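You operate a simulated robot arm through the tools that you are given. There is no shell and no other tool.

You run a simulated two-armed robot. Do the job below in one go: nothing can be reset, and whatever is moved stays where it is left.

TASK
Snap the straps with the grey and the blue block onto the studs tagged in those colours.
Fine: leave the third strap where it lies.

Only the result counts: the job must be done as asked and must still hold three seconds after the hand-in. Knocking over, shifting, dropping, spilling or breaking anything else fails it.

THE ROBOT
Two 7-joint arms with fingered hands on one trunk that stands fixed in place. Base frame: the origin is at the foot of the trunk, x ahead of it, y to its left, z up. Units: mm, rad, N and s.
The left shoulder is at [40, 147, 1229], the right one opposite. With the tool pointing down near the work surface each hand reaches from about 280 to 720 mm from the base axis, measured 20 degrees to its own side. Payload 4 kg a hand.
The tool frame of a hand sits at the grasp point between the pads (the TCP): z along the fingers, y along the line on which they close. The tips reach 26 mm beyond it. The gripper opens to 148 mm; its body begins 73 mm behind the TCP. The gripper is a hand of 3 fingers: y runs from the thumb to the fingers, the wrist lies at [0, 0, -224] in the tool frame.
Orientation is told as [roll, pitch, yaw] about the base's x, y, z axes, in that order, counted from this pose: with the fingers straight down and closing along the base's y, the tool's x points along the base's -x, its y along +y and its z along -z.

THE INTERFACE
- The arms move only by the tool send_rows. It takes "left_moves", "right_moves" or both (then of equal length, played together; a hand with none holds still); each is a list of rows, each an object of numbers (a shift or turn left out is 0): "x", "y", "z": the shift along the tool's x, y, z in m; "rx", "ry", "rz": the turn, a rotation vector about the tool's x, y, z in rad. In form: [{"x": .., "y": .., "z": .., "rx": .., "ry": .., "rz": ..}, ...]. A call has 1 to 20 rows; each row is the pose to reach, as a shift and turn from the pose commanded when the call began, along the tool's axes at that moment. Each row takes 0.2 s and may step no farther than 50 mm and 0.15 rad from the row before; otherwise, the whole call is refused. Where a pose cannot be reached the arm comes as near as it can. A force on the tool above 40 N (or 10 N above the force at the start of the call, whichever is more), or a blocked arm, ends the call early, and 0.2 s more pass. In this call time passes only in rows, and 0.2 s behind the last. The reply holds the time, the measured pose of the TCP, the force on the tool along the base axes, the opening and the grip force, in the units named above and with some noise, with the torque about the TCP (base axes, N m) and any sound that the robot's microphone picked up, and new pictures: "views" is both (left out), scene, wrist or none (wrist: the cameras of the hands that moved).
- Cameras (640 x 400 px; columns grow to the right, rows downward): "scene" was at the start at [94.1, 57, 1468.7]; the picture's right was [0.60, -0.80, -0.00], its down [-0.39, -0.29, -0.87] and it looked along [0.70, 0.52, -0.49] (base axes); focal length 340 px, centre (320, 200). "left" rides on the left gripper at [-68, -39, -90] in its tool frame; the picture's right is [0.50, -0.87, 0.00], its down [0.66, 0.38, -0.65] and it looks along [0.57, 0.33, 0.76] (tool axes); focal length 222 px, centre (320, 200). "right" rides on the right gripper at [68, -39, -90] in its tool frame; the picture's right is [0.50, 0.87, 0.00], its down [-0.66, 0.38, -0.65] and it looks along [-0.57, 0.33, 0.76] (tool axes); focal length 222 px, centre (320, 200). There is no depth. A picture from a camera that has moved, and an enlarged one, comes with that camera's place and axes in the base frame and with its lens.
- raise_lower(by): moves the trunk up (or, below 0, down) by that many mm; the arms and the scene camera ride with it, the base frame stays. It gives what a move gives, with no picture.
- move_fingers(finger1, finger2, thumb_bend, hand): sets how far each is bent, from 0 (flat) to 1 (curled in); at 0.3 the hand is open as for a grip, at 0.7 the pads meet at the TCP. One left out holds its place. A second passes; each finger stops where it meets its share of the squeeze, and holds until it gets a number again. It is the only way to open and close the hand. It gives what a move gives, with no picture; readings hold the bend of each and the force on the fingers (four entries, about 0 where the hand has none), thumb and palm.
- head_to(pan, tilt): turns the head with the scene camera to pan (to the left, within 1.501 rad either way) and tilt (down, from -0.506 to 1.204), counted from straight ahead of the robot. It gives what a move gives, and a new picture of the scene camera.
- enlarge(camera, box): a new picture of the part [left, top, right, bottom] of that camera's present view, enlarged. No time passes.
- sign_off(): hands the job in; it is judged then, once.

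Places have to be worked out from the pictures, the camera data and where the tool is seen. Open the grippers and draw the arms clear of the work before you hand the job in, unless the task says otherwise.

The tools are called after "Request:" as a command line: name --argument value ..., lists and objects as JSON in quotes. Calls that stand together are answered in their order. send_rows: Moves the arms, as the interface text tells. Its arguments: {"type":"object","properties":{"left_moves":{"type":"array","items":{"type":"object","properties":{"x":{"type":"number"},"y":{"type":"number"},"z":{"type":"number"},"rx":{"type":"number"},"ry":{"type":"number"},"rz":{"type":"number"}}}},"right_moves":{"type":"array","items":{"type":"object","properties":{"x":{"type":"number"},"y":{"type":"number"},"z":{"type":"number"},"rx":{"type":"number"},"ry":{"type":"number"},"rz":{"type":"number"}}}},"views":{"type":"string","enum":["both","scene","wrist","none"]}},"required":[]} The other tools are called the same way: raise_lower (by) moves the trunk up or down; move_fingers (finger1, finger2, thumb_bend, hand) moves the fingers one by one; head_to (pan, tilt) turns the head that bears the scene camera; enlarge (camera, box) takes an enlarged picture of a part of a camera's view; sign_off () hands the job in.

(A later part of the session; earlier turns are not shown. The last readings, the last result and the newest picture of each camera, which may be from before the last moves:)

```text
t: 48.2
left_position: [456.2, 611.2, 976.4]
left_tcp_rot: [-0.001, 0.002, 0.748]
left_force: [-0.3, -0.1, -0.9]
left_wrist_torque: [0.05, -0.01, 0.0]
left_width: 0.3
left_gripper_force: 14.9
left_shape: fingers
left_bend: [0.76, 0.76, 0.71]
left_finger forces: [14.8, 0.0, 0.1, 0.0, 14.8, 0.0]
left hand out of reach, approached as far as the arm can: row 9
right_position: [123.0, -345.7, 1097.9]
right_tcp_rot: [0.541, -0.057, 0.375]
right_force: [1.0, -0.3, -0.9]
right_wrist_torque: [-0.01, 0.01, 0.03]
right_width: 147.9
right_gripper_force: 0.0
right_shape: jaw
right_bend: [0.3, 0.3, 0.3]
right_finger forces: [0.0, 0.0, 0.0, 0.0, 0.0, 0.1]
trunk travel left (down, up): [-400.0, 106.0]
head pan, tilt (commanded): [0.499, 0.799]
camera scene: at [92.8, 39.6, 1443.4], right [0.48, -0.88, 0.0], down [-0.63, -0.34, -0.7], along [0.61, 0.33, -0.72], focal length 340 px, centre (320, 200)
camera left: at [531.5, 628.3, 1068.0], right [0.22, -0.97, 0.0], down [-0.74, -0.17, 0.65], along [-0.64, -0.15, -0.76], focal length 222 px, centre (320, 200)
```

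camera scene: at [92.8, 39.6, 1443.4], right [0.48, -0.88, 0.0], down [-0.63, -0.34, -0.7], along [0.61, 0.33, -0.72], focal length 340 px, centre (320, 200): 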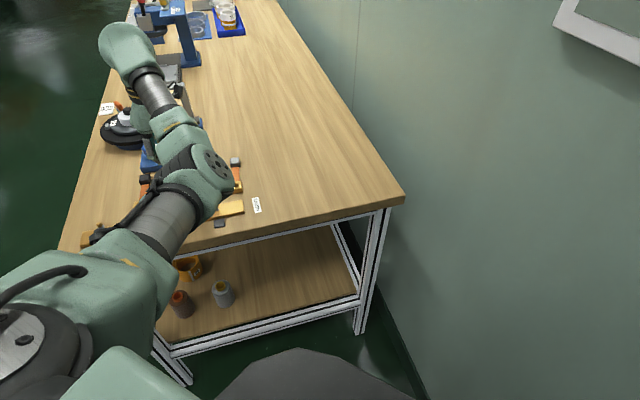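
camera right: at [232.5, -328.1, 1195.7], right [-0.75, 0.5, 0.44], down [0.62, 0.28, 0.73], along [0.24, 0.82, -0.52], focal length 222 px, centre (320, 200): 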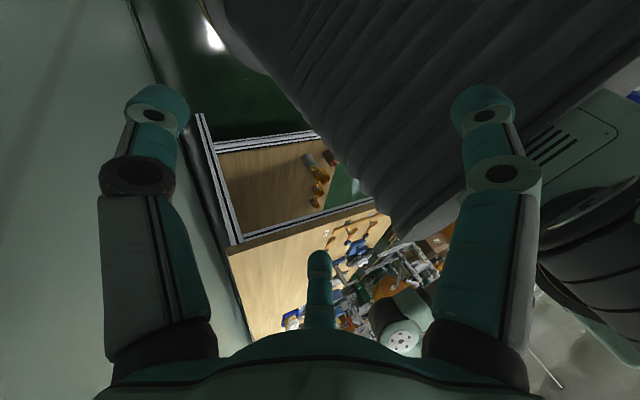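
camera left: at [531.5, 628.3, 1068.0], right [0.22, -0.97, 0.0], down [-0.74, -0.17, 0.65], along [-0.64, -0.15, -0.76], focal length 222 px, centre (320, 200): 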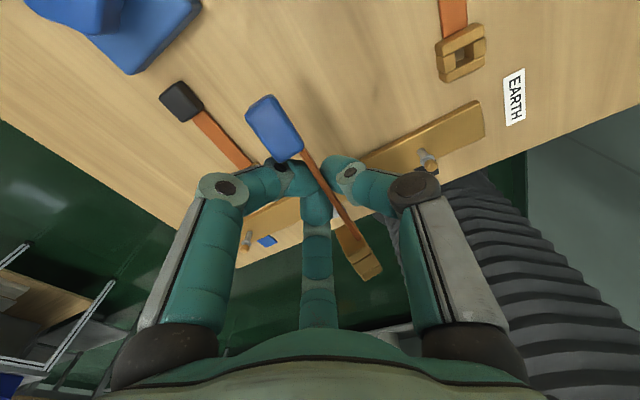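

The arm is at its reach limit here. A better spot is to lay the strap parallel to the plank, where its middle is within reach. I turn the hand by -1.54 rad and shift slightly, staying high.

Request:
send_rows --left_moves '[{"x": 0.0003, "y": -0.0023, "rz": 0.14}, {"x": 0.0007, "y": -0.0047, "rz": 0.28}, {"x": 0.001, "y": -0.007, "rz": 0.42}, {"x": 0.0013, "y": -0.0093, "rz": 0.56}, {"x": 0.0017, "y": -0.0116, "rz": 0.7}, {"x": 0.002, "y": -0.014, "rz": 0.84}, {"x": 0.0024, "y": -0.0163, "rz": 0.98}, {"x": 0.0027, "y": -0.0186, "rz": 1.12}, {"x": 0.003, "y": -0.021, "rz": 1.26}, {"x": 0.0034, "y": -0.0233, "rz": 1.4}, {"x": 0.0037, "y": -0.0256, "rz": 1.54}]' --views "both"

```text
t: 50.6
left_position: [471.1, 590.6, 976.4]
left_tcp_rot: [-0.002, -0.001, -0.793]
left_force: [0.4, 0.5, -0.6]
left_wrist_torque: [0.01, -0.01, 0.0]
left_width: 0.1
left_gripper_force: 15.0
left_shape: fingers
left_bend: [0.76, 0.76, 0.71]
left_finger forces: [15.0, 0.1, 0.1, 0.0, 14.8, 0.0]
right_position: [121.2, -343.4, 1098.6]
right_tcp_rot: [0.543, -0.058, 0.373]
right_force: [-0.2, 0.2, 0.7]
right_wrist_torque: [0.01, -0.01, 0.04]
right_width: 147.8
right_gripper_force: 0.1
right_shape: jaw
right_bend: [0.3, 0.3, 0.3]
right_finger forces: [0.1, 0.1, 0.0, 0.0, 0.0, 0.1]
trunk travel left (down, up): [-400.0, 106.0]
head pan, tilt (commanded): [0.499, 0.799]
camera scene: at [92.1, 40.9, 1443.4], right [0.48, -0.88, 0.0], down [-0.63, -0.34, -0.7], along [0.61, 0.33, -0.72], focal length 340 px, centre (320, 200)
camera left: at [490.0, 514.8, 1067.9], right [-0.97, -0.25, 0.0], down [-0.19, 0.73, 0.65], along [-0.16, 0.63, -0.76], focal length 222 px, centre (320, 200)
```

scene: 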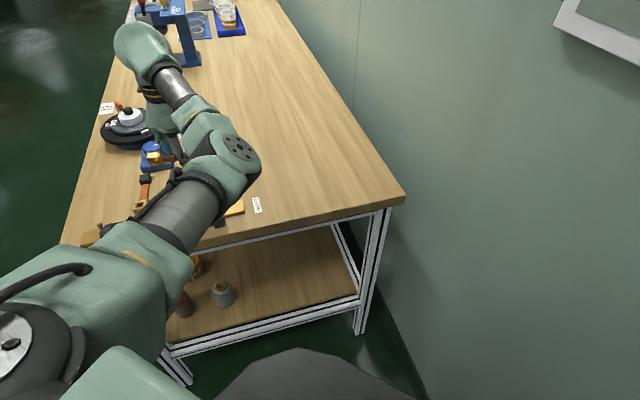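
left: 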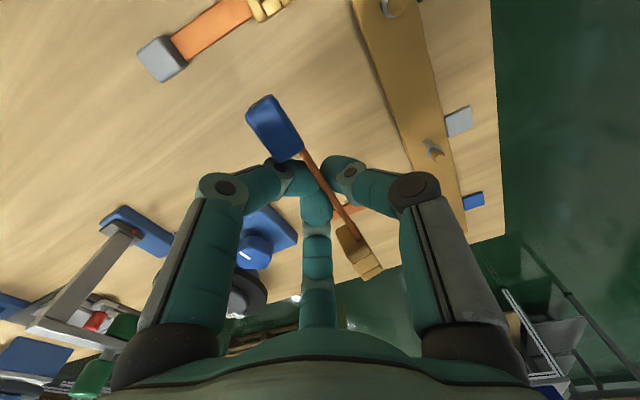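

The strap is held as planned over the free area, parallel to the plank. It is pitched a little because the buckle rested on the plank, so I level it by 0.12 rad while lowering to z of about 892.

Request:
send_rows --left_moves '[{"z": 0.02, "ry": -0.03}, {"z": 0.04, "ry": -0.06}, {"z": 0.06, "ry": -0.09}, {"z": 0.075, "ry": -0.12}, {"z": 0.084, "ry": -0.12}]' --views "wrist"

Request:
enlarge --camera "left" --box '[220, 80, 420, 290]'

```text
t: 51.8
left_position: [470.8, 590.8, 891.7]
left_tcp_rot: [-0.001, -0.122, -0.792]
left_force: [-0.1, -0.1, -0.1]
left_wrist_torque: [0.02, 0.04, -0.03]
left_width: 0.2
left_gripper_force: 15.4
left_shape: fingers
left_bend: [0.76, 0.76, 0.71]
left_finger forces: [15.3, 0.0, 0.1, 0.0, 14.8, 0.0]
right_position: [122.3, -344.0, 1097.9]
right_tcp_rot: [0.539, -0.057, 0.375]
right_force: [0.6, -0.1, 0.2]
right_wrist_torque: [-0.02, -0.02, 0.01]
right_width: 147.9
right_gripper_force: 0.2
right_shape: jaw
right_bend: [0.3, 0.3, 0.3]
right_finger forces: [0.1, 0.1, 0.0, 0.0, 0.0, 0.0]
trunk travel left (down, up): [-400.0, 106.0]
head pan, tilt (commanded): [0.499, 0.799]
camera left: at [482.0, 523.1, 990.9], right [-0.96, -0.26, -0.06], down [-0.24, 0.79, 0.57], along [-0.1, 0.56, -0.82], focal length 222 px, centre (320, 200)
```

left: 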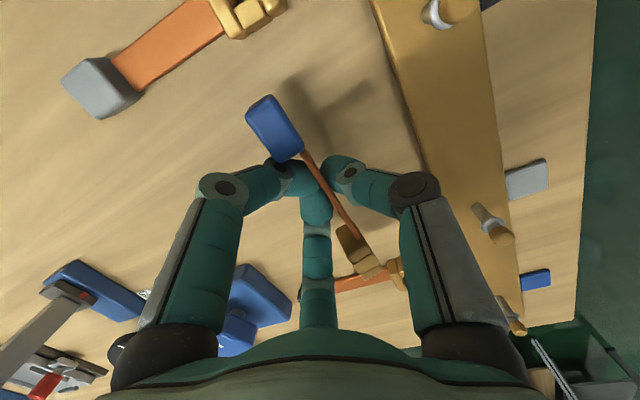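

```text
1.90 times, centred on (320, 185) of left
camera zoom: at [482.0, 523.1, 990.9], right [-0.96, -0.26, -0.06], down [-0.24, 0.79, 0.57], along [-0.1, 0.56, -0.82], focal length 423 px, centre (320, 229)
```

zoom: 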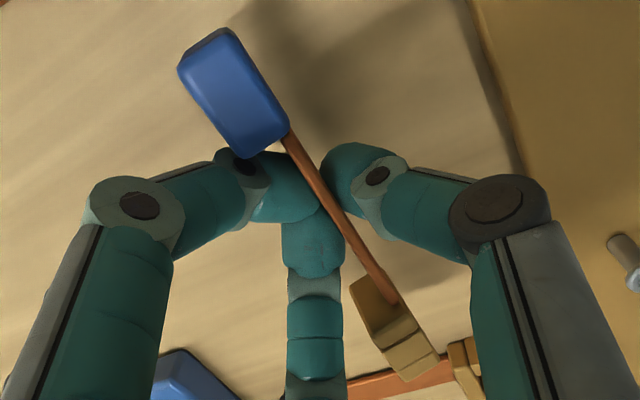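

The strap is close to the table now. I lower in small steps until it touches.

Request:
send_rows --left_moves '[{"z": 0.002}, {"z": 0.004}, {"z": 0.006}, {"z": 0.008}]' --views "wrist"

Request:
enlarge --camera "left" --box '[230, 80, 430, 205]'

Request:
enlarge --camera "scene" --box '[130, 130, 226, 190]'

```text
t: 52.8
left_position: [472.2, 590.1, 884.8]
left_tcp_rot: [-0.003, -0.122, -0.791]
left_force: [-0.1, 0.9, -0.6]
left_wrist_torque: [0.02, 0.0, 0.01]
left_width: 0.5
left_gripper_force: 15.5
left_shape: fingers
left_bend: [0.76, 0.76, 0.71]
left_finger forces: [15.4, 0.1, 0.1, 0.1, 14.8, 0.0]
right_position: [121.9, -344.0, 1097.6]
right_tcp_rot: [0.538, -0.057, 0.374]
right_force: [-0.1, 0.6, -0.1]
right_wrist_torque: [-0.01, -0.02, 0.02]
right_width: 147.9
right_gripper_force: 0.1
right_shape: jaw
right_bend: [0.3, 0.3, 0.3]
right_finger forces: [0.1, 0.0, 0.0, 0.0, 0.1, 0.1]
trunk travel left (down, up): [-400.0, 106.0]
head pan, tilt (commanded): [0.499, 0.799]
camera left: at [483.2, 522.4, 983.2], right [-0.96, -0.26, -0.06], down [-0.24, 0.79, 0.57], along [-0.1, 0.56, -0.82], focal length 222 px, centre (320, 200)
```

left: 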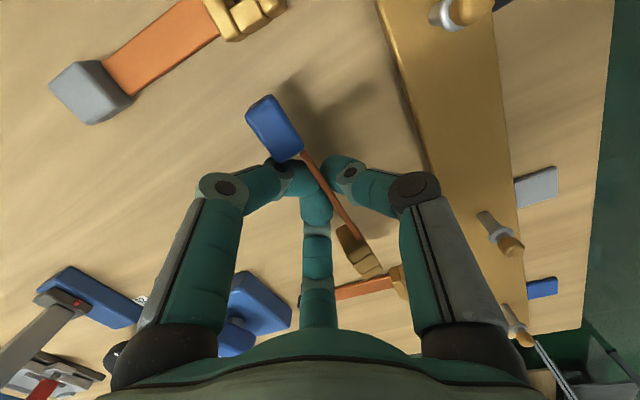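

```text
3.20 times, centred on (330, 142) of left
camera zoom: at [483.2, 522.4, 983.2], right [-0.96, -0.26, -0.06], down [-0.24, 0.79, 0.57], along [-0.1, 0.56, -0.82], focal length 711 px, centre (288, 384)
```

zoom: 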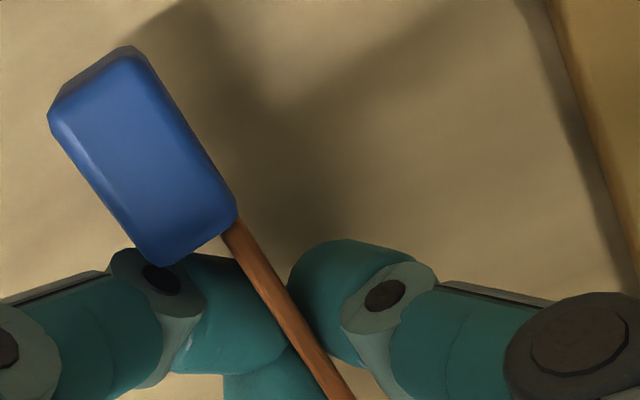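

```text
6.67 times, centred on (178, 160) of scene
camera zoom: at [92.1, 41.2, 1443.4], right [0.48, -0.88, 0.0], down [-0.63, -0.34, -0.7], along [0.61, 0.33, -0.72], focal length 2267 px, centre (1267, 467)
```

zoom: 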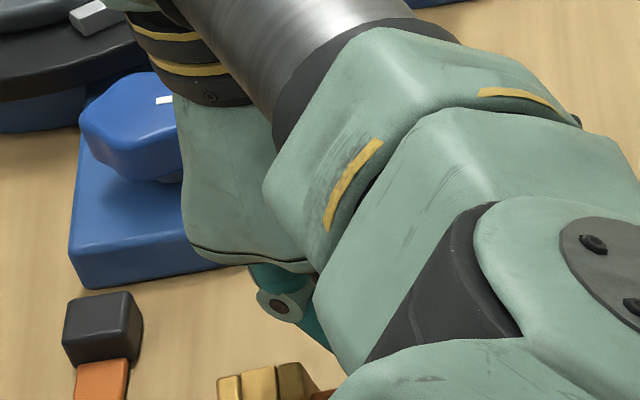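

No contact yet and the block end is too high, so my levelling was unneeded. I undo the tilt and then lower on.

Request:
send_rows --left_moves '[{"ry": 0.06}, {"ry": 0.12}]' --views "none"

Request:
enlarge --camera "left" --box '[220, 70, 460, 290]'

```text
t: 53.4
left_position: [470.5, 589.3, 884.6]
left_tcp_rot: [-0.001, -0.002, -0.789]
left_force: [0.9, -0.5, -0.5]
left_wrist_torque: [0.03, 0.01, 0.0]
left_width: 0.2
left_gripper_force: 15.1
left_shape: fingers
left_bend: [0.76, 0.76, 0.71]
left_finger forces: [15.4, 0.0, 0.0, 0.0, 14.8, 0.0]
right_position: [121.3, -346.0, 1098.0]
right_tcp_rot: [0.54, -0.057, 0.376]
right_force: [0.3, 0.2, 0.9]
right_wrist_torque: [0.0, -0.05, 0.01]
right_width: 147.8
right_gripper_force: 0.0
right_shape: jaw
right_bend: [0.3, 0.3, 0.3]
right_finger forces: [0.0, 0.0, 0.0, 0.1, 0.0, 0.1]
trunk travel left (down, up): [-400.0, 106.0]
head pan, tilt (commanded): [0.499, 0.799]
```

```text
1.82 times, centred on (340, 180) of left
camera zoom: at [491.0, 514.2, 976.0], right [-0.97, -0.25, 0.0], down [-0.19, 0.73, 0.65], along [-0.17, 0.63, -0.76], focal length 404 px, centre (284, 236)
```

zoom: 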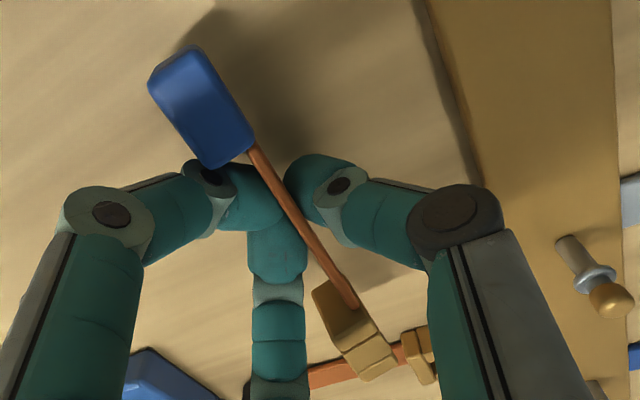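

I continue lowering until contact.

Request:
send_rows --left_moves '[{"z": 0.002}, {"z": 0.004}, {"z": 0.006}, {"z": 0.008}]' --views "none"

Request:
enlarge --camera "left" --box '[220, 70, 460, 290]'

```text
t: 54.4
left_position: [470.5, 589.7, 876.1]
left_tcp_rot: [-0.002, -0.002, -0.794]
left_force: [0.3, -0.3, -1.3]
left_wrist_torque: [-0.03, 0.0, -0.02]
left_width: 0.2
left_gripper_force: 15.2
left_shape: fingers
left_bend: [0.76, 0.76, 0.71]
left_finger forces: [15.7, 0.0, 0.0, 0.0, 14.8, 0.1]
right_position: [122.2, -345.1, 1098.9]
right_tcp_rot: [0.54, -0.057, 0.374]
right_force: [-0.5, 0.2, 0.0]
right_wrist_torque: [0.06, -0.02, -0.05]
right_width: 148.1
right_gripper_force: 0.0
right_shape: jaw
right_bend: [0.3, 0.3, 0.3]
right_finger forces: [0.0, 0.0, 0.1, 0.1, 0.0, 0.0]
trunk travel left (down, up): [-400.0, 106.0]
head pan, tilt (commanded): [0.499, 0.799]
```

```text
1.82 times, centred on (340, 180) of left
camera zoom: at [490.8, 514.2, 967.7], right [-0.97, -0.25, 0.0], down [-0.19, 0.73, 0.65], along [-0.17, 0.63, -0.76], focal length 404 px, centre (284, 236)
```

zoom: 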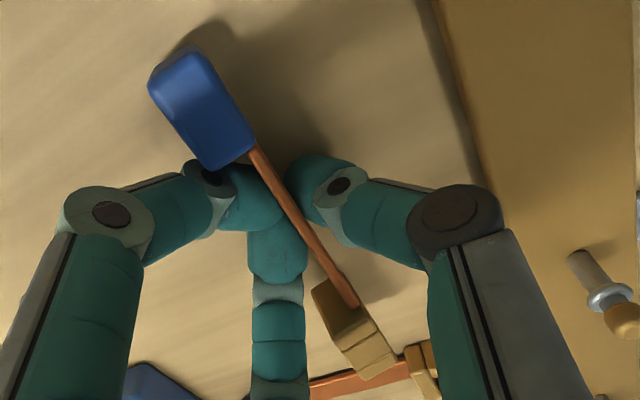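

Still no contact at 876; I keep lowering carefully.

Request:
send_rows --left_moves '[{"z": 0.0015}, {"z": 0.003}, {"z": 0.0045}, {"z": 0.006}, {"z": 0.0075}]' --views "none"

Request:
enlarge --camera "left" --box '[220, 70, 460, 290]'

```text
t: 55.6
left_position: [469.6, 587.8, 874.5]
left_tcp_rot: [0.006, -0.003, -0.792]
left_force: [-3.8, -3.0, 28.4]
left_wrist_torque: [-0.2, 0.19, 0.0]
left_width: 0.1
left_gripper_force: 42.0
left_shape: fingers
left_bend: [0.77, 0.77, 0.76]
left_finger forces: [18.6, 17.2, 0.0, 0.0, 47.9, 0.0]
right_position: [119.9, -347.8, 1097.0]
right_tcp_rot: [0.544, -0.061, 0.373]
right_force: [-0.5, 0.6, -0.2]
right_wrist_torque: [-0.03, -0.02, 0.0]
right_width: 148.1
right_gripper_force: 0.0
right_shape: jaw
right_bend: [0.3, 0.3, 0.3]
right_finger forces: [0.1, 0.1, 0.0, 0.0, 0.0, 0.1]
trunk travel left (down, up): [-400.0, 106.0]
head pan, tilt (commanded): [0.499, 0.799]
```

```text
1.82 times, centred on (340, 180) of left
camera zoom: at [488.5, 511.8, 965.0], right [-0.97, -0.25, -0.01], down [-0.2, 0.73, 0.66], along [-0.16, 0.63, -0.76], focal length 404 px, centre (284, 236)
```

zoom: 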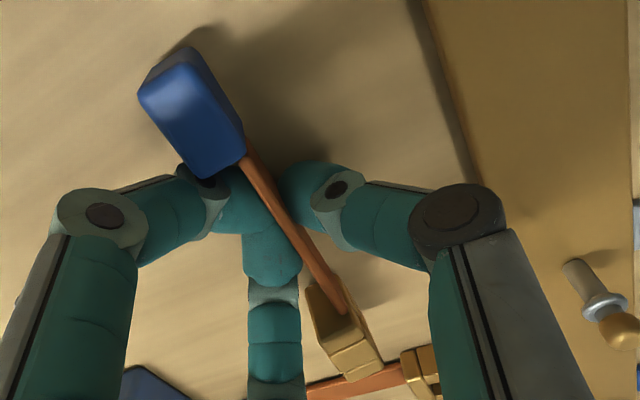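

Contact at TCP 874.5 with 28 N. I back up 5 mm to relieve it, then look again before releasing.

Request:
send_rows --left_moves '[{"z": -0.003}, {"z": -0.005}]' --views "none"

Request:
enlarge --camera "left" --box '[250, 80, 410, 180]'

Request:
enlarge --camera "left" --box '[350, 200, 414, 290]'

```text
t: 56.2
left_position: [470.4, 589.1, 875.1]
left_tcp_rot: [-0.002, -0.004, -0.793]
left_force: [-2.2, 0.8, 8.8]
left_wrist_torque: [-0.03, 0.06, -0.03]
left_width: 0.1
left_gripper_force: 27.5
left_shape: fingers
left_bend: [0.77, 0.77, 0.74]
left_finger forces: [15.3, 14.6, 0.0, 0.1, 24.9, 0.1]
right_position: [121.3, -345.6, 1098.1]
right_tcp_rot: [0.541, -0.059, 0.373]
right_force: [0.0, -0.1, -0.5]
right_wrist_torque: [-0.02, 0.02, 0.0]
right_width: 147.9
right_gripper_force: 0.1
right_shape: jaw
right_bend: [0.3, 0.3, 0.3]
right_finger forces: [0.0, 0.1, 0.1, 0.1, 0.1, 0.0]
trunk travel left (down, up): [-400.0, 106.0]
head pan, tilt (commanded): [0.499, 0.799]
```

```text
4.00 times, centred on (330, 130) of left
camera zoom: at [489.4, 512.9, 966.0], right [-0.97, -0.25, 0.0], down [-0.19, 0.73, 0.65], along [-0.16, 0.63, -0.76], focal length 888 px, centre (280, 480)
```

zoom: 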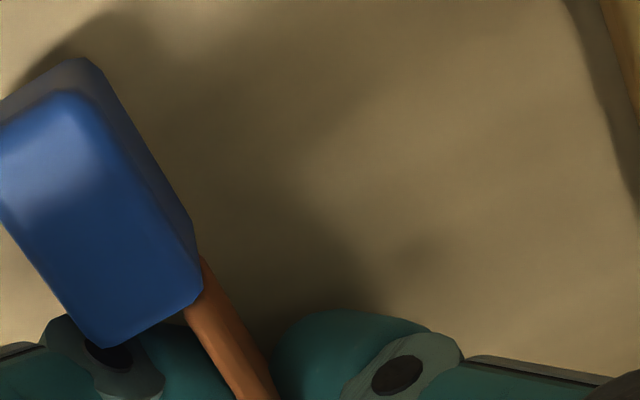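

```text
4.44 times, centred on (382, 245) of left
camera zoom: at [489.4, 512.9, 966.0], right [-0.97, -0.25, 0.0], down [-0.19, 0.73, 0.65], along [-0.16, 0.63, -0.76], focal length 987 px, centre (44, 0)
```

zoom: 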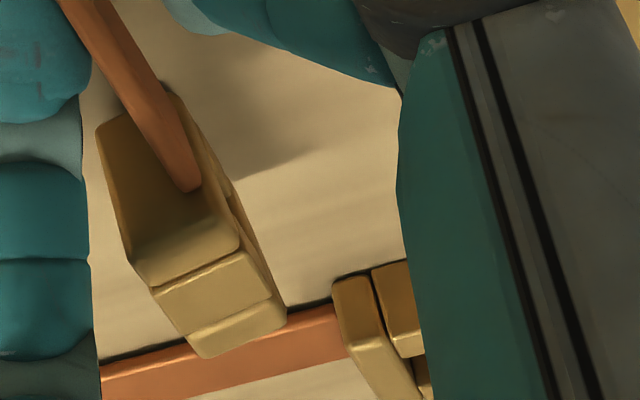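

The strap is right at table level between the fingers. I open the hand gently and see how it settles.

Request:
move_fingers --hand "left" --finger1 0.62 --finger2 0.62 --thumb_bend 0.5

Request:
enlarge --camera "left" --box '[220, 70, 460, 290]'

```text
t: 57.2
left_position: [471.8, 588.5, 879.1]
left_tcp_rot: [0.006, -0.002, -0.791]
left_force: [8.1, 6.8, 37.6]
left_wrist_torque: [-0.04, 0.06, -0.03]
left_width: 20.3
left_gripper_force: 18.7
left_shape: fingers
left_bend: [0.64, 0.64, 0.59]
left_finger forces: [7.8, 8.0, 0.0, 0.0, 21.6, 0.1]
right_position: [119.8, -347.0, 1098.1]
right_tcp_rot: [0.542, -0.06, 0.374]
right_force: [0.3, 0.8, -0.2]
right_wrist_torque: [0.04, -0.01, 0.0]
right_width: 148.0
right_gripper_force: 0.2
right_shape: jaw
right_bend: [0.3, 0.3, 0.3]
right_finger forces: [0.1, 0.0, 0.1, 0.0, 0.1, 0.0]
trunk travel left (down, up): [-400.0, 106.0]
head pan, tilt (commanded): [0.499, 0.799]
```

```text
1.82 times, centred on (340, 180) of left
camera zoom: at [489.9, 512.1, 970.9], right [-0.97, -0.25, -0.01], down [-0.2, 0.73, 0.65], along [-0.16, 0.63, -0.76], focal length 404 px, centre (284, 236)
```

zoom: 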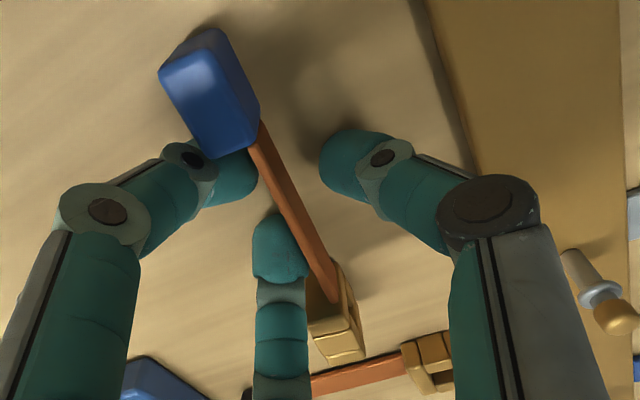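

Opening makes the tips press on the table (38 N), so I raise 10 mm at once. The strap stands free on its edge.

Request:
send_rows --left_moves '[{"z": -0.006}, {"z": -0.012}, {"z": -0.016}]' --views "none"

Request:
enlarge --camera "left" --box '[220, 70, 460, 290]'

```text
t: 58.0
left_position: [470.4, 589.1, 889.3]
left_tcp_rot: [-0.006, -0.004, -0.792]
left_force: [1.2, -0.3, 0.7]
left_wrist_torque: [0.0, 0.0, 0.01]
left_width: 43.5
left_gripper_force: 0.1
left_shape: fingers
left_bend: [0.62, 0.62, 0.5]
left_finger forces: [0.0, 0.0, 0.0, 0.0, 0.0, 0.0]
right_position: [121.8, -345.2, 1098.1]
right_tcp_rot: [0.54, -0.058, 0.374]
right_force: [-0.3, 0.8, 0.0]
right_wrist_torque: [-0.01, -0.03, 0.0]
right_width: 147.9
right_gripper_force: 0.1
right_shape: jaw
right_bend: [0.3, 0.3, 0.3]
right_finger forces: [0.1, 0.1, 0.0, 0.1, 0.1, 0.0]
trunk travel left (down, up): [-400.0, 106.0]
head pan, tilt (commanded): [0.499, 0.799]
```

```text
1.82 times, centred on (340, 180) of left
camera zoom: at [490.4, 512.9, 980.2], right [-0.97, -0.25, 0.0], down [-0.19, 0.74, 0.65], along [-0.17, 0.63, -0.76], focal length 404 px, centre (284, 236)
```

zoom: 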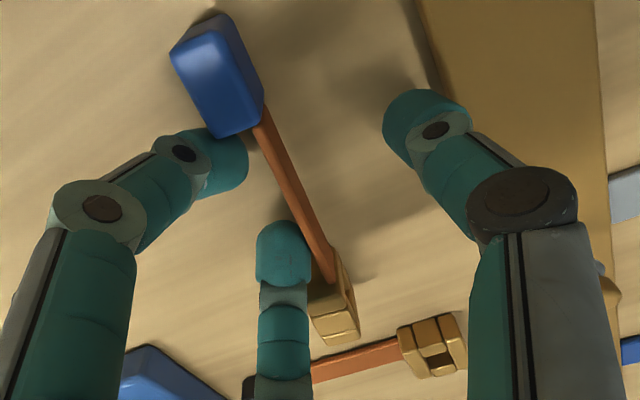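

The strap stands on edge with both fingers on its far side. I swing the thumb up out of the way so I can sweep toward the plank and tip the strap flat.

Request:
move_fingers --hand "left" --thumb_bend 0.12

Request:
enlarge --camera "left" --box '[0, 0, 640, 400]'

Request:
enlarge --camera "scene" --box '[110, 110, 270, 210]'

```text
t: 59.0
left_position: [472.7, 592.3, 889.4]
left_tcp_rot: [-0.003, -0.001, -0.79]
left_force: [18.1, 14.8, 8.8]
left_wrist_torque: [0.0, -0.13, 0.17]
left_width: 57.4
left_gripper_force: 12.2
left_shape: fingers
left_bend: [0.62, 0.62, 0.38]
left_finger forces: [0.0, 0.1, 0.0, 0.1, 24.6, 0.0]
right_position: [124.0, -344.5, 1098.7]
right_tcp_rot: [0.539, -0.056, 0.372]
right_force: [-0.7, 0.0, -0.3]
right_wrist_torque: [-0.01, 0.0, 0.0]
right_width: 148.0
right_gripper_force: 0.1
right_shape: jaw
right_bend: [0.3, 0.3, 0.3]
right_finger forces: [0.0, 0.0, 0.0, 0.0, 0.0, 0.1]
trunk travel left (down, up): [-400.0, 106.0]
head pan, tilt (commanded): [0.499, 0.799]
```

```text
1.00 times, centred on (320, 200) of left (not enlarged: the box is as wide or as high as the picture)
camera zoom: at [492.5, 515.3, 980.9], right [-0.97, -0.25, 0.0], down [-0.19, 0.73, 0.65], along [-0.17, 0.63, -0.76], focal length 222 px, centre (320, 200)
```

zoom: 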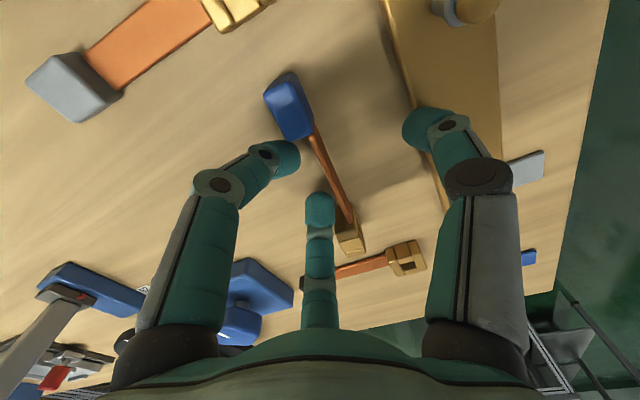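

```text
4.00 times, centred on (190, 160) of scene
camera zoom: at [94.2, 42.7, 1443.3], right [0.48, -0.88, 0.0], down [-0.63, -0.34, -0.7], along [0.61, 0.33, -0.72], focal length 1360 px, centre (840, 360)
```

zoom: 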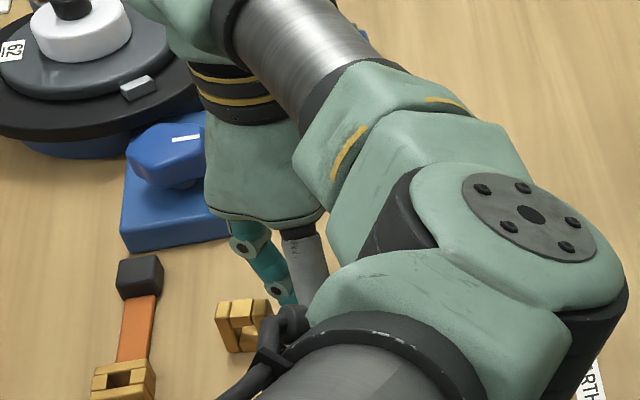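

The thumb is pushing against the plank's side (25 N). I pull it back right away, raise the hand above plank height, then open it.

Request:
move_fingers --hand "left" --thumb_bend 0.5

Request:
send_rows --left_moves '[{"z": -0.01}, {"z": -0.025}, {"z": -0.04}]' --views "none"

Request:
move_fingers --hand "left" --thumb_bend 0.1

Request:
enlarge --camera "left" --box '[0, 0, 640, 400]'

Request:
enlarge --camera "scene" --box '[80, 160, 240, 260]'

```text
t: 60.0
left_position: [470.5, 589.3, 890.2]
left_tcp_rot: [-0.001, -0.003, -0.793]
left_force: [0.3, 0.9, -0.4]
left_wrist_torque: [-0.02, 0.02, 0.0]
left_width: 44.2
left_gripper_force: 0.0
left_shape: fingers
left_bend: [0.62, 0.62, 0.5]
left_finger forces: [0.0, 0.0, 0.0, 0.1, 0.0, 0.0]
right_position: [122.0, -345.3, 1098.0]
right_tcp_rot: [0.541, -0.057, 0.375]
right_force: [0.1, -0.6, -0.3]
right_wrist_torque: [0.0, 0.01, -0.02]
right_width: 148.0
right_gripper_force: 0.0
right_shape: jaw
right_bend: [0.3, 0.3, 0.3]
right_finger forces: [0.1, 0.0, 0.0, 0.1, 0.0, 0.0]
trunk travel left (down, up): [-400.0, 106.0]
head pan, tilt (commanded): [0.499, 0.799]
```

```text
t: 60.8
left_position: [470.9, 589.9, 930.0]
left_tcp_rot: [-0.001, -0.001, -0.792]
left_force: [1.1, -0.1, 0.9]
left_wrist_torque: [-0.02, 0.01, -0.04]
left_width: 43.9
left_gripper_force: 0.1
left_shape: fingers
left_bend: [0.62, 0.62, 0.5]
left_finger forces: [0.0, 0.1, 0.1, 0.1, 0.0, 0.0]
right_position: [122.7, -344.7, 1098.1]
right_tcp_rot: [0.54, -0.059, 0.373]
right_force: [-0.5, 0.7, -0.4]
right_wrist_torque: [0.02, 0.01, -0.02]
right_width: 147.9
right_gripper_force: 0.0
right_shape: jaw
right_bend: [0.3, 0.3, 0.3]
right_finger forces: [0.0, 0.0, 0.0, 0.0, 0.0, 0.0]
trunk travel left (down, up): [-400.0, 106.0]
head pan, tilt (commanded): [0.499, 0.799]
```

```text
t: 61.8
left_position: [470.9, 589.3, 930.4]
left_tcp_rot: [-0.002, -0.002, -0.794]
left_force: [0.0, -0.2, 0.8]
left_wrist_torque: [-0.03, 0.0, -0.02]
left_width: 102.8
left_gripper_force: 0.0
left_shape: fingers
left_bend: [0.62, 0.62, 0.1]
left_finger forces: [0.0, 0.0, 0.1, 0.1, 0.0, 0.0]
right_position: [122.2, -344.4, 1098.7]
right_tcp_rot: [0.539, -0.057, 0.374]
right_force: [0.0, 0.5, 0.1]
right_wrist_torque: [0.02, 0.03, 0.03]
right_width: 147.9
right_gripper_force: 0.0
right_shape: jaw
right_bend: [0.3, 0.3, 0.3]
right_finger forces: [0.0, 0.0, 0.1, 0.0, 0.0, 0.0]
trunk travel left (down, up): [-400.0, 106.0]
head pan, tilt (commanded): [0.499, 0.799]
```

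```text
1.00 times, centred on (320, 200) of left (not enlarged: the box is as wide or as high as the picture)
camera zoom: at [490.5, 514.0, 1021.4], right [-0.97, -0.25, 0.0], down [-0.19, 0.73, 0.65], along [-0.17, 0.63, -0.76], focal length 222 px, centre (320, 200)
```

zoom: 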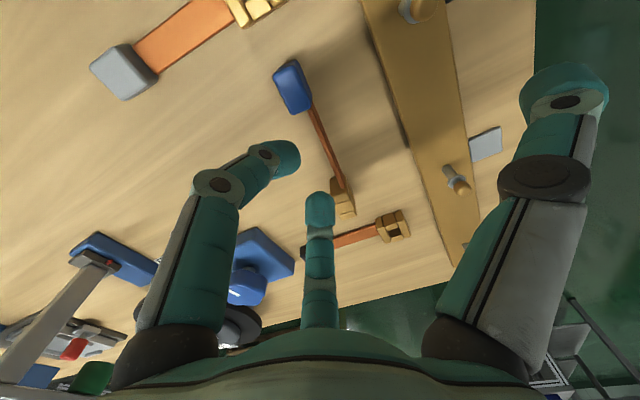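

```text
4.00 times, centred on (160, 210) of scene
camera zoom: at [92.0, 41.1, 1443.4], right [0.48, -0.88, 0.0], down [-0.63, -0.34, -0.7], along [0.61, 0.33, -0.72], focal length 1360 px, centre (960, 160)
```

zoom: 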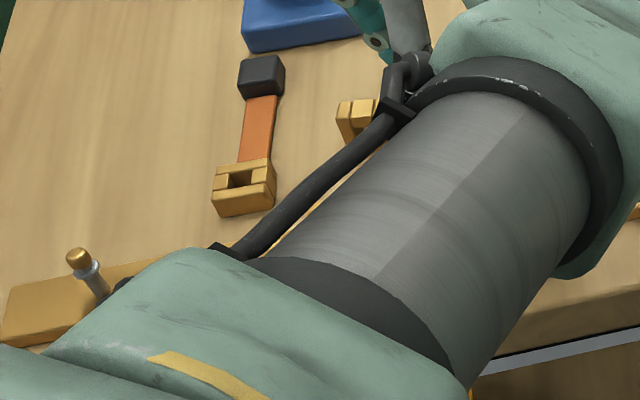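

The thumb is out of the way now. I measure exactly where the on-edge strap stands.

Request:
enlarge --camera "left" --box '[230, 50, 390, 230]'

Request:
enlarge --camera "left" --box '[260, 50, 340, 100]'

```text
2.22 times, centred on (310, 140) of left
camera zoom: at [490.5, 514.0, 1021.4], right [-0.97, -0.25, 0.0], down [-0.19, 0.73, 0.65], along [-0.17, 0.63, -0.76], focal length 494 px, centre (342, 333)
```

zoom: 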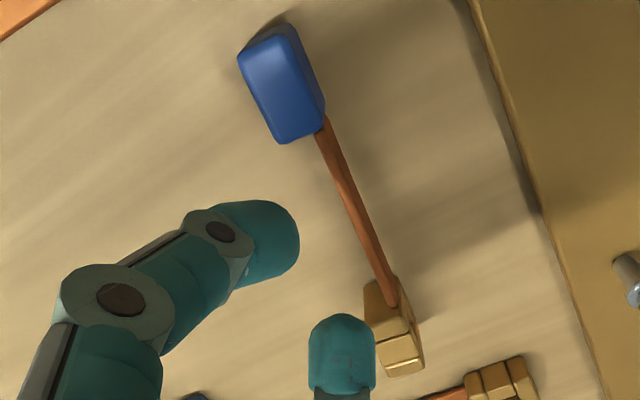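

```text
8.00 times, centred on (300, 75) of left
camera zoom: at [490.5, 514.0, 1021.4], right [-0.97, -0.25, 0.0], down [-0.19, 0.73, 0.65], along [-0.17, 0.63, -0.76], focal length 1777 px, centre (480, 1200)
```

zoom: 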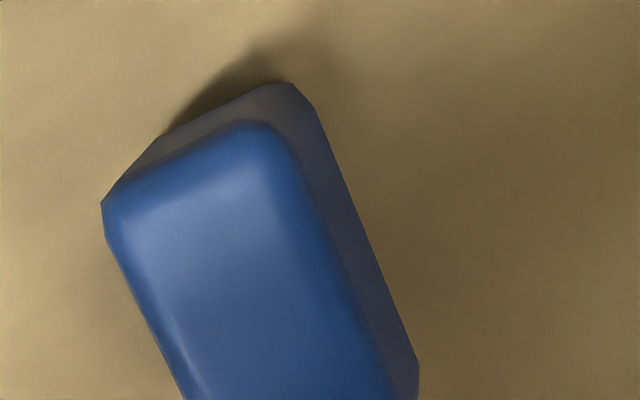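

The leather crosses the hand about 4 mm on the thumb side, turned 8°. I align the hand to it and lower both fingers behind it.

Request:
send_rows --left_moves '[{"y": 0.002, "z": 0.012, "rz": 0.07}, {"y": 0.002, "z": 0.024, "rz": 0.14}, {"y": 0.002, "z": 0.034, "rz": 0.14}, {"y": 0.002, "z": 0.042, "rz": 0.14}]' --views "none"

Request:
enlarge --camera "left" --box '[200, 40, 440, 240]'

```text
t: 62.8
left_position: [473.2, 591.5, 888.5]
left_tcp_rot: [-0.003, -0.002, -0.933]
left_force: [0.7, 0.1, -0.1]
left_wrist_torque: [-0.02, -0.02, 0.05]
left_width: 102.7
left_gripper_force: 0.1
left_shape: fingers
left_bend: [0.62, 0.62, 0.1]
left_finger forces: [0.0, 0.1, 0.0, 0.1, 0.0, 0.0]
right_position: [121.7, -345.0, 1098.5]
right_tcp_rot: [0.538, -0.057, 0.373]
right_force: [-0.1, -0.8, -0.7]
right_wrist_torque: [-0.01, -0.03, -0.01]
right_width: 147.9
right_gripper_force: 0.0
right_shape: jaw
right_bend: [0.3, 0.3, 0.3]
right_finger forces: [0.0, 0.0, 0.0, 0.0, 0.1, 0.0]
trunk travel left (down, up): [-400.0, 106.0]
head pan, tilt (commanded): [0.499, 0.799]
```

```text
2.00 times, centred on (320, 140) of left
camera zoom: at [482.0, 513.3, 979.7], right [-0.99, -0.11, 0.0], down [-0.09, 0.75, 0.65], along [-0.07, 0.65, -0.76], focal length 444 px, centre (320, 320)
```

zoom: 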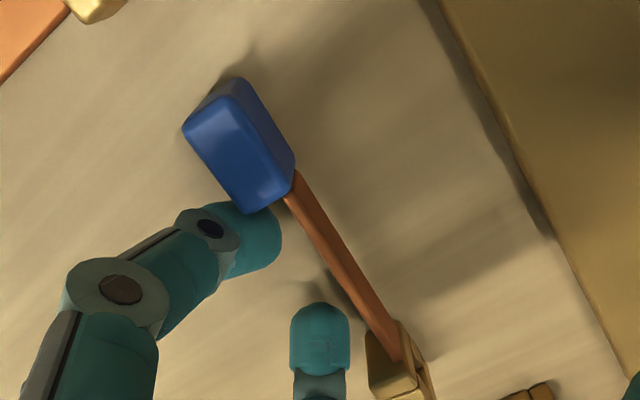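

Both fingers are behind the strap. To tip rather than slide it I want to push near its top, so I raise 8 mm and shift toward the block, which is taller. Then I sweep.

Request:
send_rows --left_moves '[{"z": -0.008}, {"x": -0.011, "z": -0.008}, {"x": -0.022, "z": -0.008}]' --views "none"

Request:
enlarge --camera "left" --box '[200, 40, 440, 240]'

```text
t: 63.6
left_position: [485.5, 574.3, 897.5]
left_tcp_rot: [-0.001, -0.002, -0.932]
left_force: [0.1, 1.2, -0.3]
left_wrist_torque: [0.01, -0.01, 0.01]
left_width: 102.9
left_gripper_force: 0.0
left_shape: fingers
left_bend: [0.62, 0.62, 0.1]
left_finger forces: [0.1, 0.0, 0.0, 0.0, 0.0, 0.0]
right_position: [122.4, -344.8, 1098.5]
right_tcp_rot: [0.54, -0.058, 0.374]
right_force: [0.1, -0.1, 1.4]
right_wrist_torque: [0.01, 0.0, 0.0]
right_width: 148.1
right_gripper_force: 0.0
right_shape: jaw
right_bend: [0.3, 0.3, 0.3]
right_finger forces: [0.0, 0.0, 0.1, 0.0, 0.0, 0.1]
trunk travel left (down, up): [-400.0, 106.0]
head pan, tilt (commanded): [0.499, 0.799]
```

```text
2.00 times, centred on (320, 140) of left
camera zoom: at [494.8, 495.8, 987.9], right [-0.99, -0.12, 0.0], down [-0.09, 0.75, 0.65], along [-0.08, 0.65, -0.76], focal length 444 px, centre (320, 320)
```

zoom: 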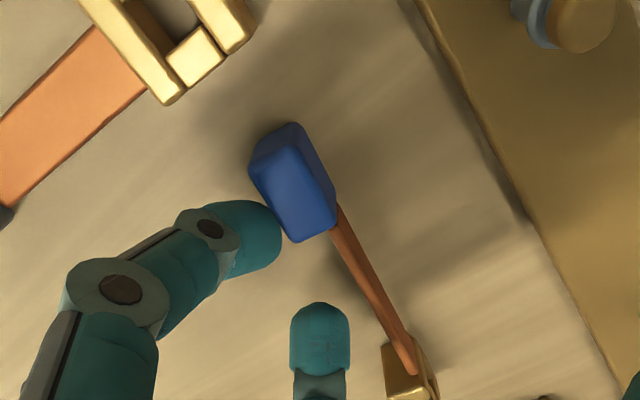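

Finger1 is right behind the block near its top. I sweep 24 mm toward the plank to tip the strap onto its bottom.

Request:
send_rows --left_moves '[{"y": -0.004}, {"y": -0.008}, {"y": -0.012}, {"y": -0.016}, {"y": -0.02}, {"y": -0.024}]' --views "none"

Request:
enlarge --camera "left" --box '[200, 40, 440, 240]'

```text
t: 65.0
left_position: [466.0, 559.4, 897.0]
left_tcp_rot: [0.0, -0.002, -0.93]
left_force: [0.3, 1.1, 0.9]
left_wrist_torque: [0.02, -0.02, 0.01]
left_width: 103.1
left_gripper_force: 0.7
left_shape: fingers
left_bend: [0.62, 0.62, 0.1]
left_finger forces: [0.1, 0.3, 0.1, 0.1, 0.0, 0.0]
right_position: [121.1, -345.1, 1097.9]
right_tcp_rot: [0.54, -0.058, 0.372]
right_force: [-1.1, -0.5, 0.4]
right_wrist_torque: [0.04, -0.01, -0.01]
right_width: 148.1
right_gripper_force: 0.1
right_shape: jaw
right_bend: [0.3, 0.3, 0.3]
right_finger forces: [0.0, 0.0, 0.0, 0.0, 0.0, 0.1]
trunk travel left (down, up): [-400.0, 106.0]
head pan, tilt (commanded): [0.499, 0.799]
```

```text
2.00 times, centred on (320, 140) of left
camera zoom: at [475.3, 481.3, 988.1], right [-0.99, -0.12, 0.0], down [-0.09, 0.75, 0.65], along [-0.08, 0.65, -0.76], focal length 444 px, centre (320, 320)
```

zoom: 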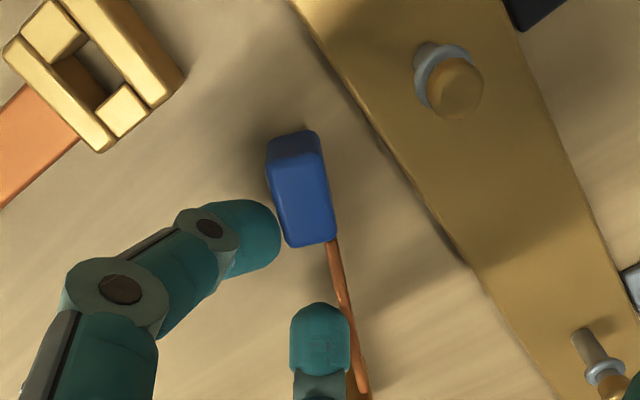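

It slid and swivelled instead of tipping. New plan: grip the leather again, then tilt the hand by about 45° so the strap lands bottom-down when released. First I raise, re-form the hand and centre it on the leather.

Request:
send_rows --left_moves '[{"y": 0.004, "z": -0.015}, {"y": 0.004, "z": -0.03}, {"y": 0.004, "z": -0.043}]' --views "none"

Request:
move_fingers --hand "left" --finger1 0.56 --finger2 0.56 --thumb_bend 0.56

Request:
send_rows --left_moves '[{"x": 0.008, "rz": 0.08}, {"x": 0.016, "rz": 0.16}, {"x": 0.025, "y": -0.001, "rz": 0.25}]' --views "wrist"

Request:
enlarge --camera "left" --box '[200, 60, 440, 210]'

```text
t: 65.8
left_position: [469.0, 561.7, 939.9]
left_tcp_rot: [-0.001, -0.001, -0.932]
left_force: [0.0, 0.6, 0.8]
left_wrist_torque: [0.0, -0.02, 0.02]
left_width: 102.9
left_gripper_force: 0.0
left_shape: fingers
left_bend: [0.62, 0.62, 0.1]
left_finger forces: [0.0, 0.0, 0.0, 0.0, 0.0, 0.0]
right_position: [121.9, -344.6, 1098.8]
right_tcp_rot: [0.54, -0.059, 0.375]
right_force: [0.0, 0.2, -0.8]
right_wrist_torque: [0.02, 0.0, 0.0]
right_width: 148.1
right_gripper_force: 0.0
right_shape: jaw
right_bend: [0.3, 0.3, 0.3]
right_finger forces: [0.1, 0.0, 0.0, 0.1, 0.0, 0.0]
trunk travel left (down, up): [-400.0, 106.0]
head pan, tilt (commanded): [0.499, 0.799]
```

```text
t: 66.8
left_position: [469.9, 562.5, 939.4]
left_tcp_rot: [-0.002, -0.001, -0.933]
left_force: [-0.1, -0.2, 0.0]
left_wrist_torque: [0.03, 0.01, 0.01]
left_width: 42.0
left_gripper_force: 0.0
left_shape: fingers
left_bend: [0.56, 0.56, 0.56]
left_finger forces: [0.0, 0.0, 0.0, 0.0, 0.0, 0.0]
right_position: [121.6, -344.8, 1098.5]
right_tcp_rot: [0.539, -0.057, 0.373]
right_force: [0.3, -0.2, 0.4]
right_wrist_torque: [0.0, -0.01, -0.03]
right_width: 147.8
right_gripper_force: 0.0
right_shape: jaw
right_bend: [0.3, 0.3, 0.3]
right_finger forces: [0.1, 0.0, 0.0, 0.0, 0.0, 0.0]
trunk travel left (down, up): [-400.0, 106.0]
head pan, tilt (commanded): [0.499, 0.799]
```

```text
t: 67.6
left_position: [454.7, 580.6, 940.5]
left_tcp_rot: [0.0, -0.003, -1.183]
left_force: [-0.3, -0.4, 0.1]
left_wrist_torque: [-0.01, -0.01, -0.01]
left_width: 42.1
left_gripper_force: 0.1
left_shape: fingers
left_bend: [0.56, 0.56, 0.56]
left_finger forces: [0.1, 0.0, 0.0, 0.0, 0.0, 0.0]
right_position: [122.0, -344.2, 1099.0]
right_tcp_rot: [0.54, -0.057, 0.374]
right_force: [0.3, -0.1, 0.1]
right_wrist_torque: [0.0, 0.01, 0.0]
right_width: 147.7
right_gripper_force: 0.0
right_shape: jaw
right_bend: [0.3, 0.3, 0.3]
right_finger forces: [0.1, 0.0, 0.1, 0.1, 0.1, 0.0]
trunk travel left (down, up): [-400.0, 106.0]
head pan, tilt (commanded): [0.499, 0.799]
camera left: at [443.4, 503.6, 1030.7], right [-0.99, 0.14, 0.0], down [0.1, 0.75, 0.65], along [0.09, 0.65, -0.76], focal length 222 px, centre (320, 200)
```

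left: 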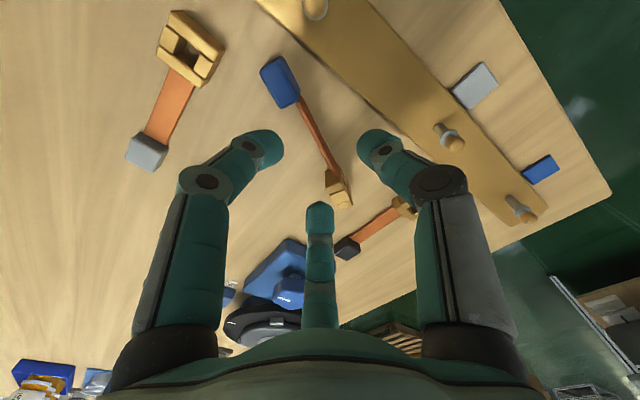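

```text
2.67 times, centred on (320, 135) of left
camera zoom: at [443.4, 503.6, 1030.7], right [-0.99, 0.14, 0.0], down [0.1, 0.75, 0.65], along [0.09, 0.65, -0.76], focal length 592 px, centre (320, 373)
```

zoom: 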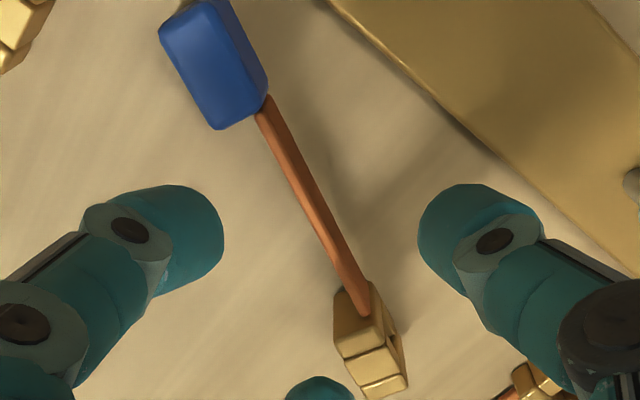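

The leather is centred in the hand (within about 1 mm). I lower and close on it.

Request:
send_rows --left_moves '[{"z": 0.015}, {"z": 0.03}, {"z": 0.042}, {"z": 0.052}, {"z": 0.057}]' --views "none"

Request:
move_fingers --hand "left" --finger1 0.76 --finger2 0.76 --thumb_bend 0.76

Request:
enlarge --camera "left" --box '[200, 60, 440, 290]'

```text
t: 68.8
left_position: [453.5, 580.9, 883.7]
left_tcp_rot: [0.001, -0.002, -1.182]
left_force: [1.4, 0.7, 2.5]
left_wrist_torque: [0.05, -0.06, 0.02]
left_width: 42.8
left_gripper_force: 1.4
left_shape: fingers
left_bend: [0.56, 0.56, 0.56]
left_finger forces: [1.0, 1.9, 0.0, 0.1, 0.0, 0.1]
right_position: [121.7, -345.3, 1098.9]
right_tcp_rot: [0.54, -0.057, 0.371]
right_force: [-0.4, 0.2, 0.5]
right_wrist_torque: [-0.03, -0.02, 0.0]
right_width: 148.3
right_gripper_force: 0.0
right_shape: jaw
right_bend: [0.3, 0.3, 0.3]
right_finger forces: [0.0, 0.0, 0.0, 0.1, 0.0, 0.1]
trunk travel left (down, up): [-400.0, 106.0]
head pan, tilt (commanded): [0.499, 0.799]
```

```text
t: 69.8
left_position: [453.6, 582.2, 882.6]
left_tcp_rot: [-0.002, -0.003, -1.182]
left_force: [-0.2, -1.3, 0.9]
left_wrist_torque: [0.03, 0.01, 0.01]
left_width: 1.2
left_gripper_force: 12.6
left_shape: fingers
left_bend: [0.73, 0.73, 0.71]
left_finger forces: [7.4, 7.1, 0.1, 0.0, 10.2, 0.1]
right_position: [121.3, -344.6, 1098.1]
right_tcp_rot: [0.539, -0.057, 0.374]
right_force: [0.2, -0.1, -0.3]
right_wrist_torque: [0.02, -0.01, 0.02]
right_width: 148.2
right_gripper_force: 0.0
right_shape: jaw
right_bend: [0.3, 0.3, 0.3]
right_finger forces: [0.0, 0.0, 0.1, 0.0, 0.0, 0.0]
trunk travel left (down, up): [-400.0, 106.0]
head pan, tilt (commanded): [0.499, 0.799]
```

```text
1.74 times, centred on (320, 175) of left
camera zoom: at [443.7, 503.5, 973.9], right [-0.99, 0.13, 0.0], down [0.1, 0.75, 0.65], along [0.09, 0.65, -0.76], focal length 386 px, centre (320, 244)
```

zoom: 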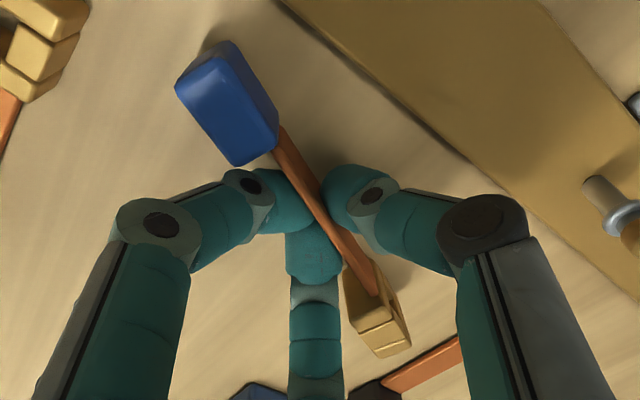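

The grip is good: 7, 7 and 10 N. I lift 60 mm and tilt the hand 0.8 rad so the strap's bottom turns downward.

Request:
send_rows --left_moves '[{"z": -0.015}, {"z": -0.035}, {"z": -0.06}, {"y": 0.004, "z": -0.06, "rx": -0.13}, {"y": 0.008, "z": -0.06, "rx": -0.27}, {"y": 0.012, "z": -0.06, "rx": -0.4}, {"y": 0.015, "z": -0.06, "rx": -0.53}, {"y": 0.018, "z": -0.06, "rx": -0.67}, {"y": 0.02, "z": -0.06, "rx": -0.8}]' --views "both"

Request:
enlarge --camera "left" --box '[200, 60, 440, 290]'

```text
t: 71.8
left_position: [472.0, 589.5, 944.0]
left_tcp_rot: [0.802, 0.0, -1.179]
left_force: [0.2, 0.2, 0.0]
left_wrist_torque: [-0.03, -0.01, -0.01]
left_width: 1.3
left_gripper_force: 12.2
left_shape: fingers
left_bend: [0.73, 0.73, 0.71]
left_finger forces: [8.0, 7.3, 0.1, 0.0, 10.5, 0.0]
right_position: [121.5, -345.1, 1098.2]
right_tcp_rot: [0.54, -0.057, 0.372]
right_force: [0.5, 0.0, -0.4]
right_wrist_torque: [-0.03, 0.01, 0.0]
right_width: 148.1
right_gripper_force: 0.2
right_shape: jaw
right_bend: [0.3, 0.3, 0.3]
right_finger forces: [0.0, 0.0, 0.0, 0.1, 0.0, 0.0]
trunk travel left (down, up): [-400.0, 106.0]
head pan, tilt (commanded): [0.499, 0.799]
camera scene: at [91.9, 41.0, 1443.4], right [0.48, -0.88, 0.0], down [-0.63, -0.34, -0.7], along [0.61, 0.33, -0.72], focal length 340 px, centre (320, 200)
camera left: at [412.9, 491.1, 978.5], right [-0.75, 0.23, -0.62], down [-0.44, 0.53, 0.73], along [0.5, 0.82, -0.29], focal length 222 px, centre (320, 200)
```

scene: 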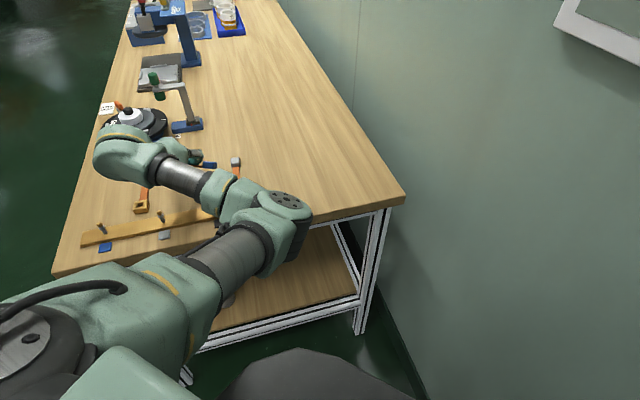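
left: 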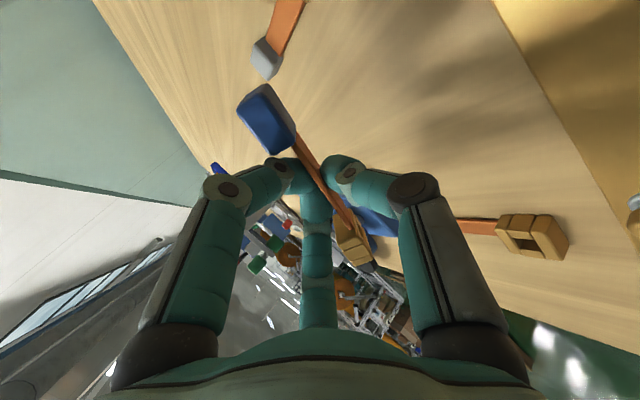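

```text
1.74 times, centred on (320, 175) of left
camera zoom: at [412.9, 491.1, 978.5], right [-0.75, 0.23, -0.62], down [-0.44, 0.53, 0.73], along [0.5, 0.82, -0.29], focal length 386 px, centre (320, 244)
```

zoom: 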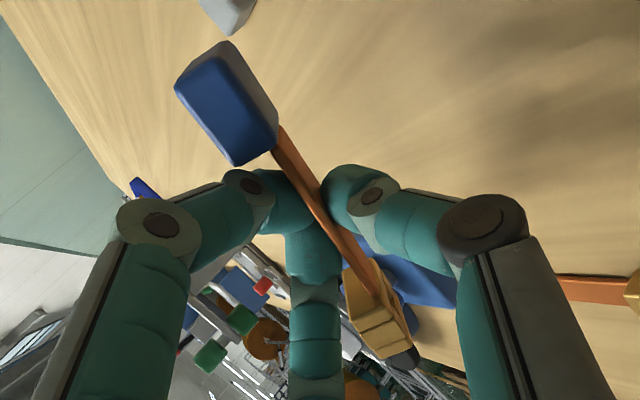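

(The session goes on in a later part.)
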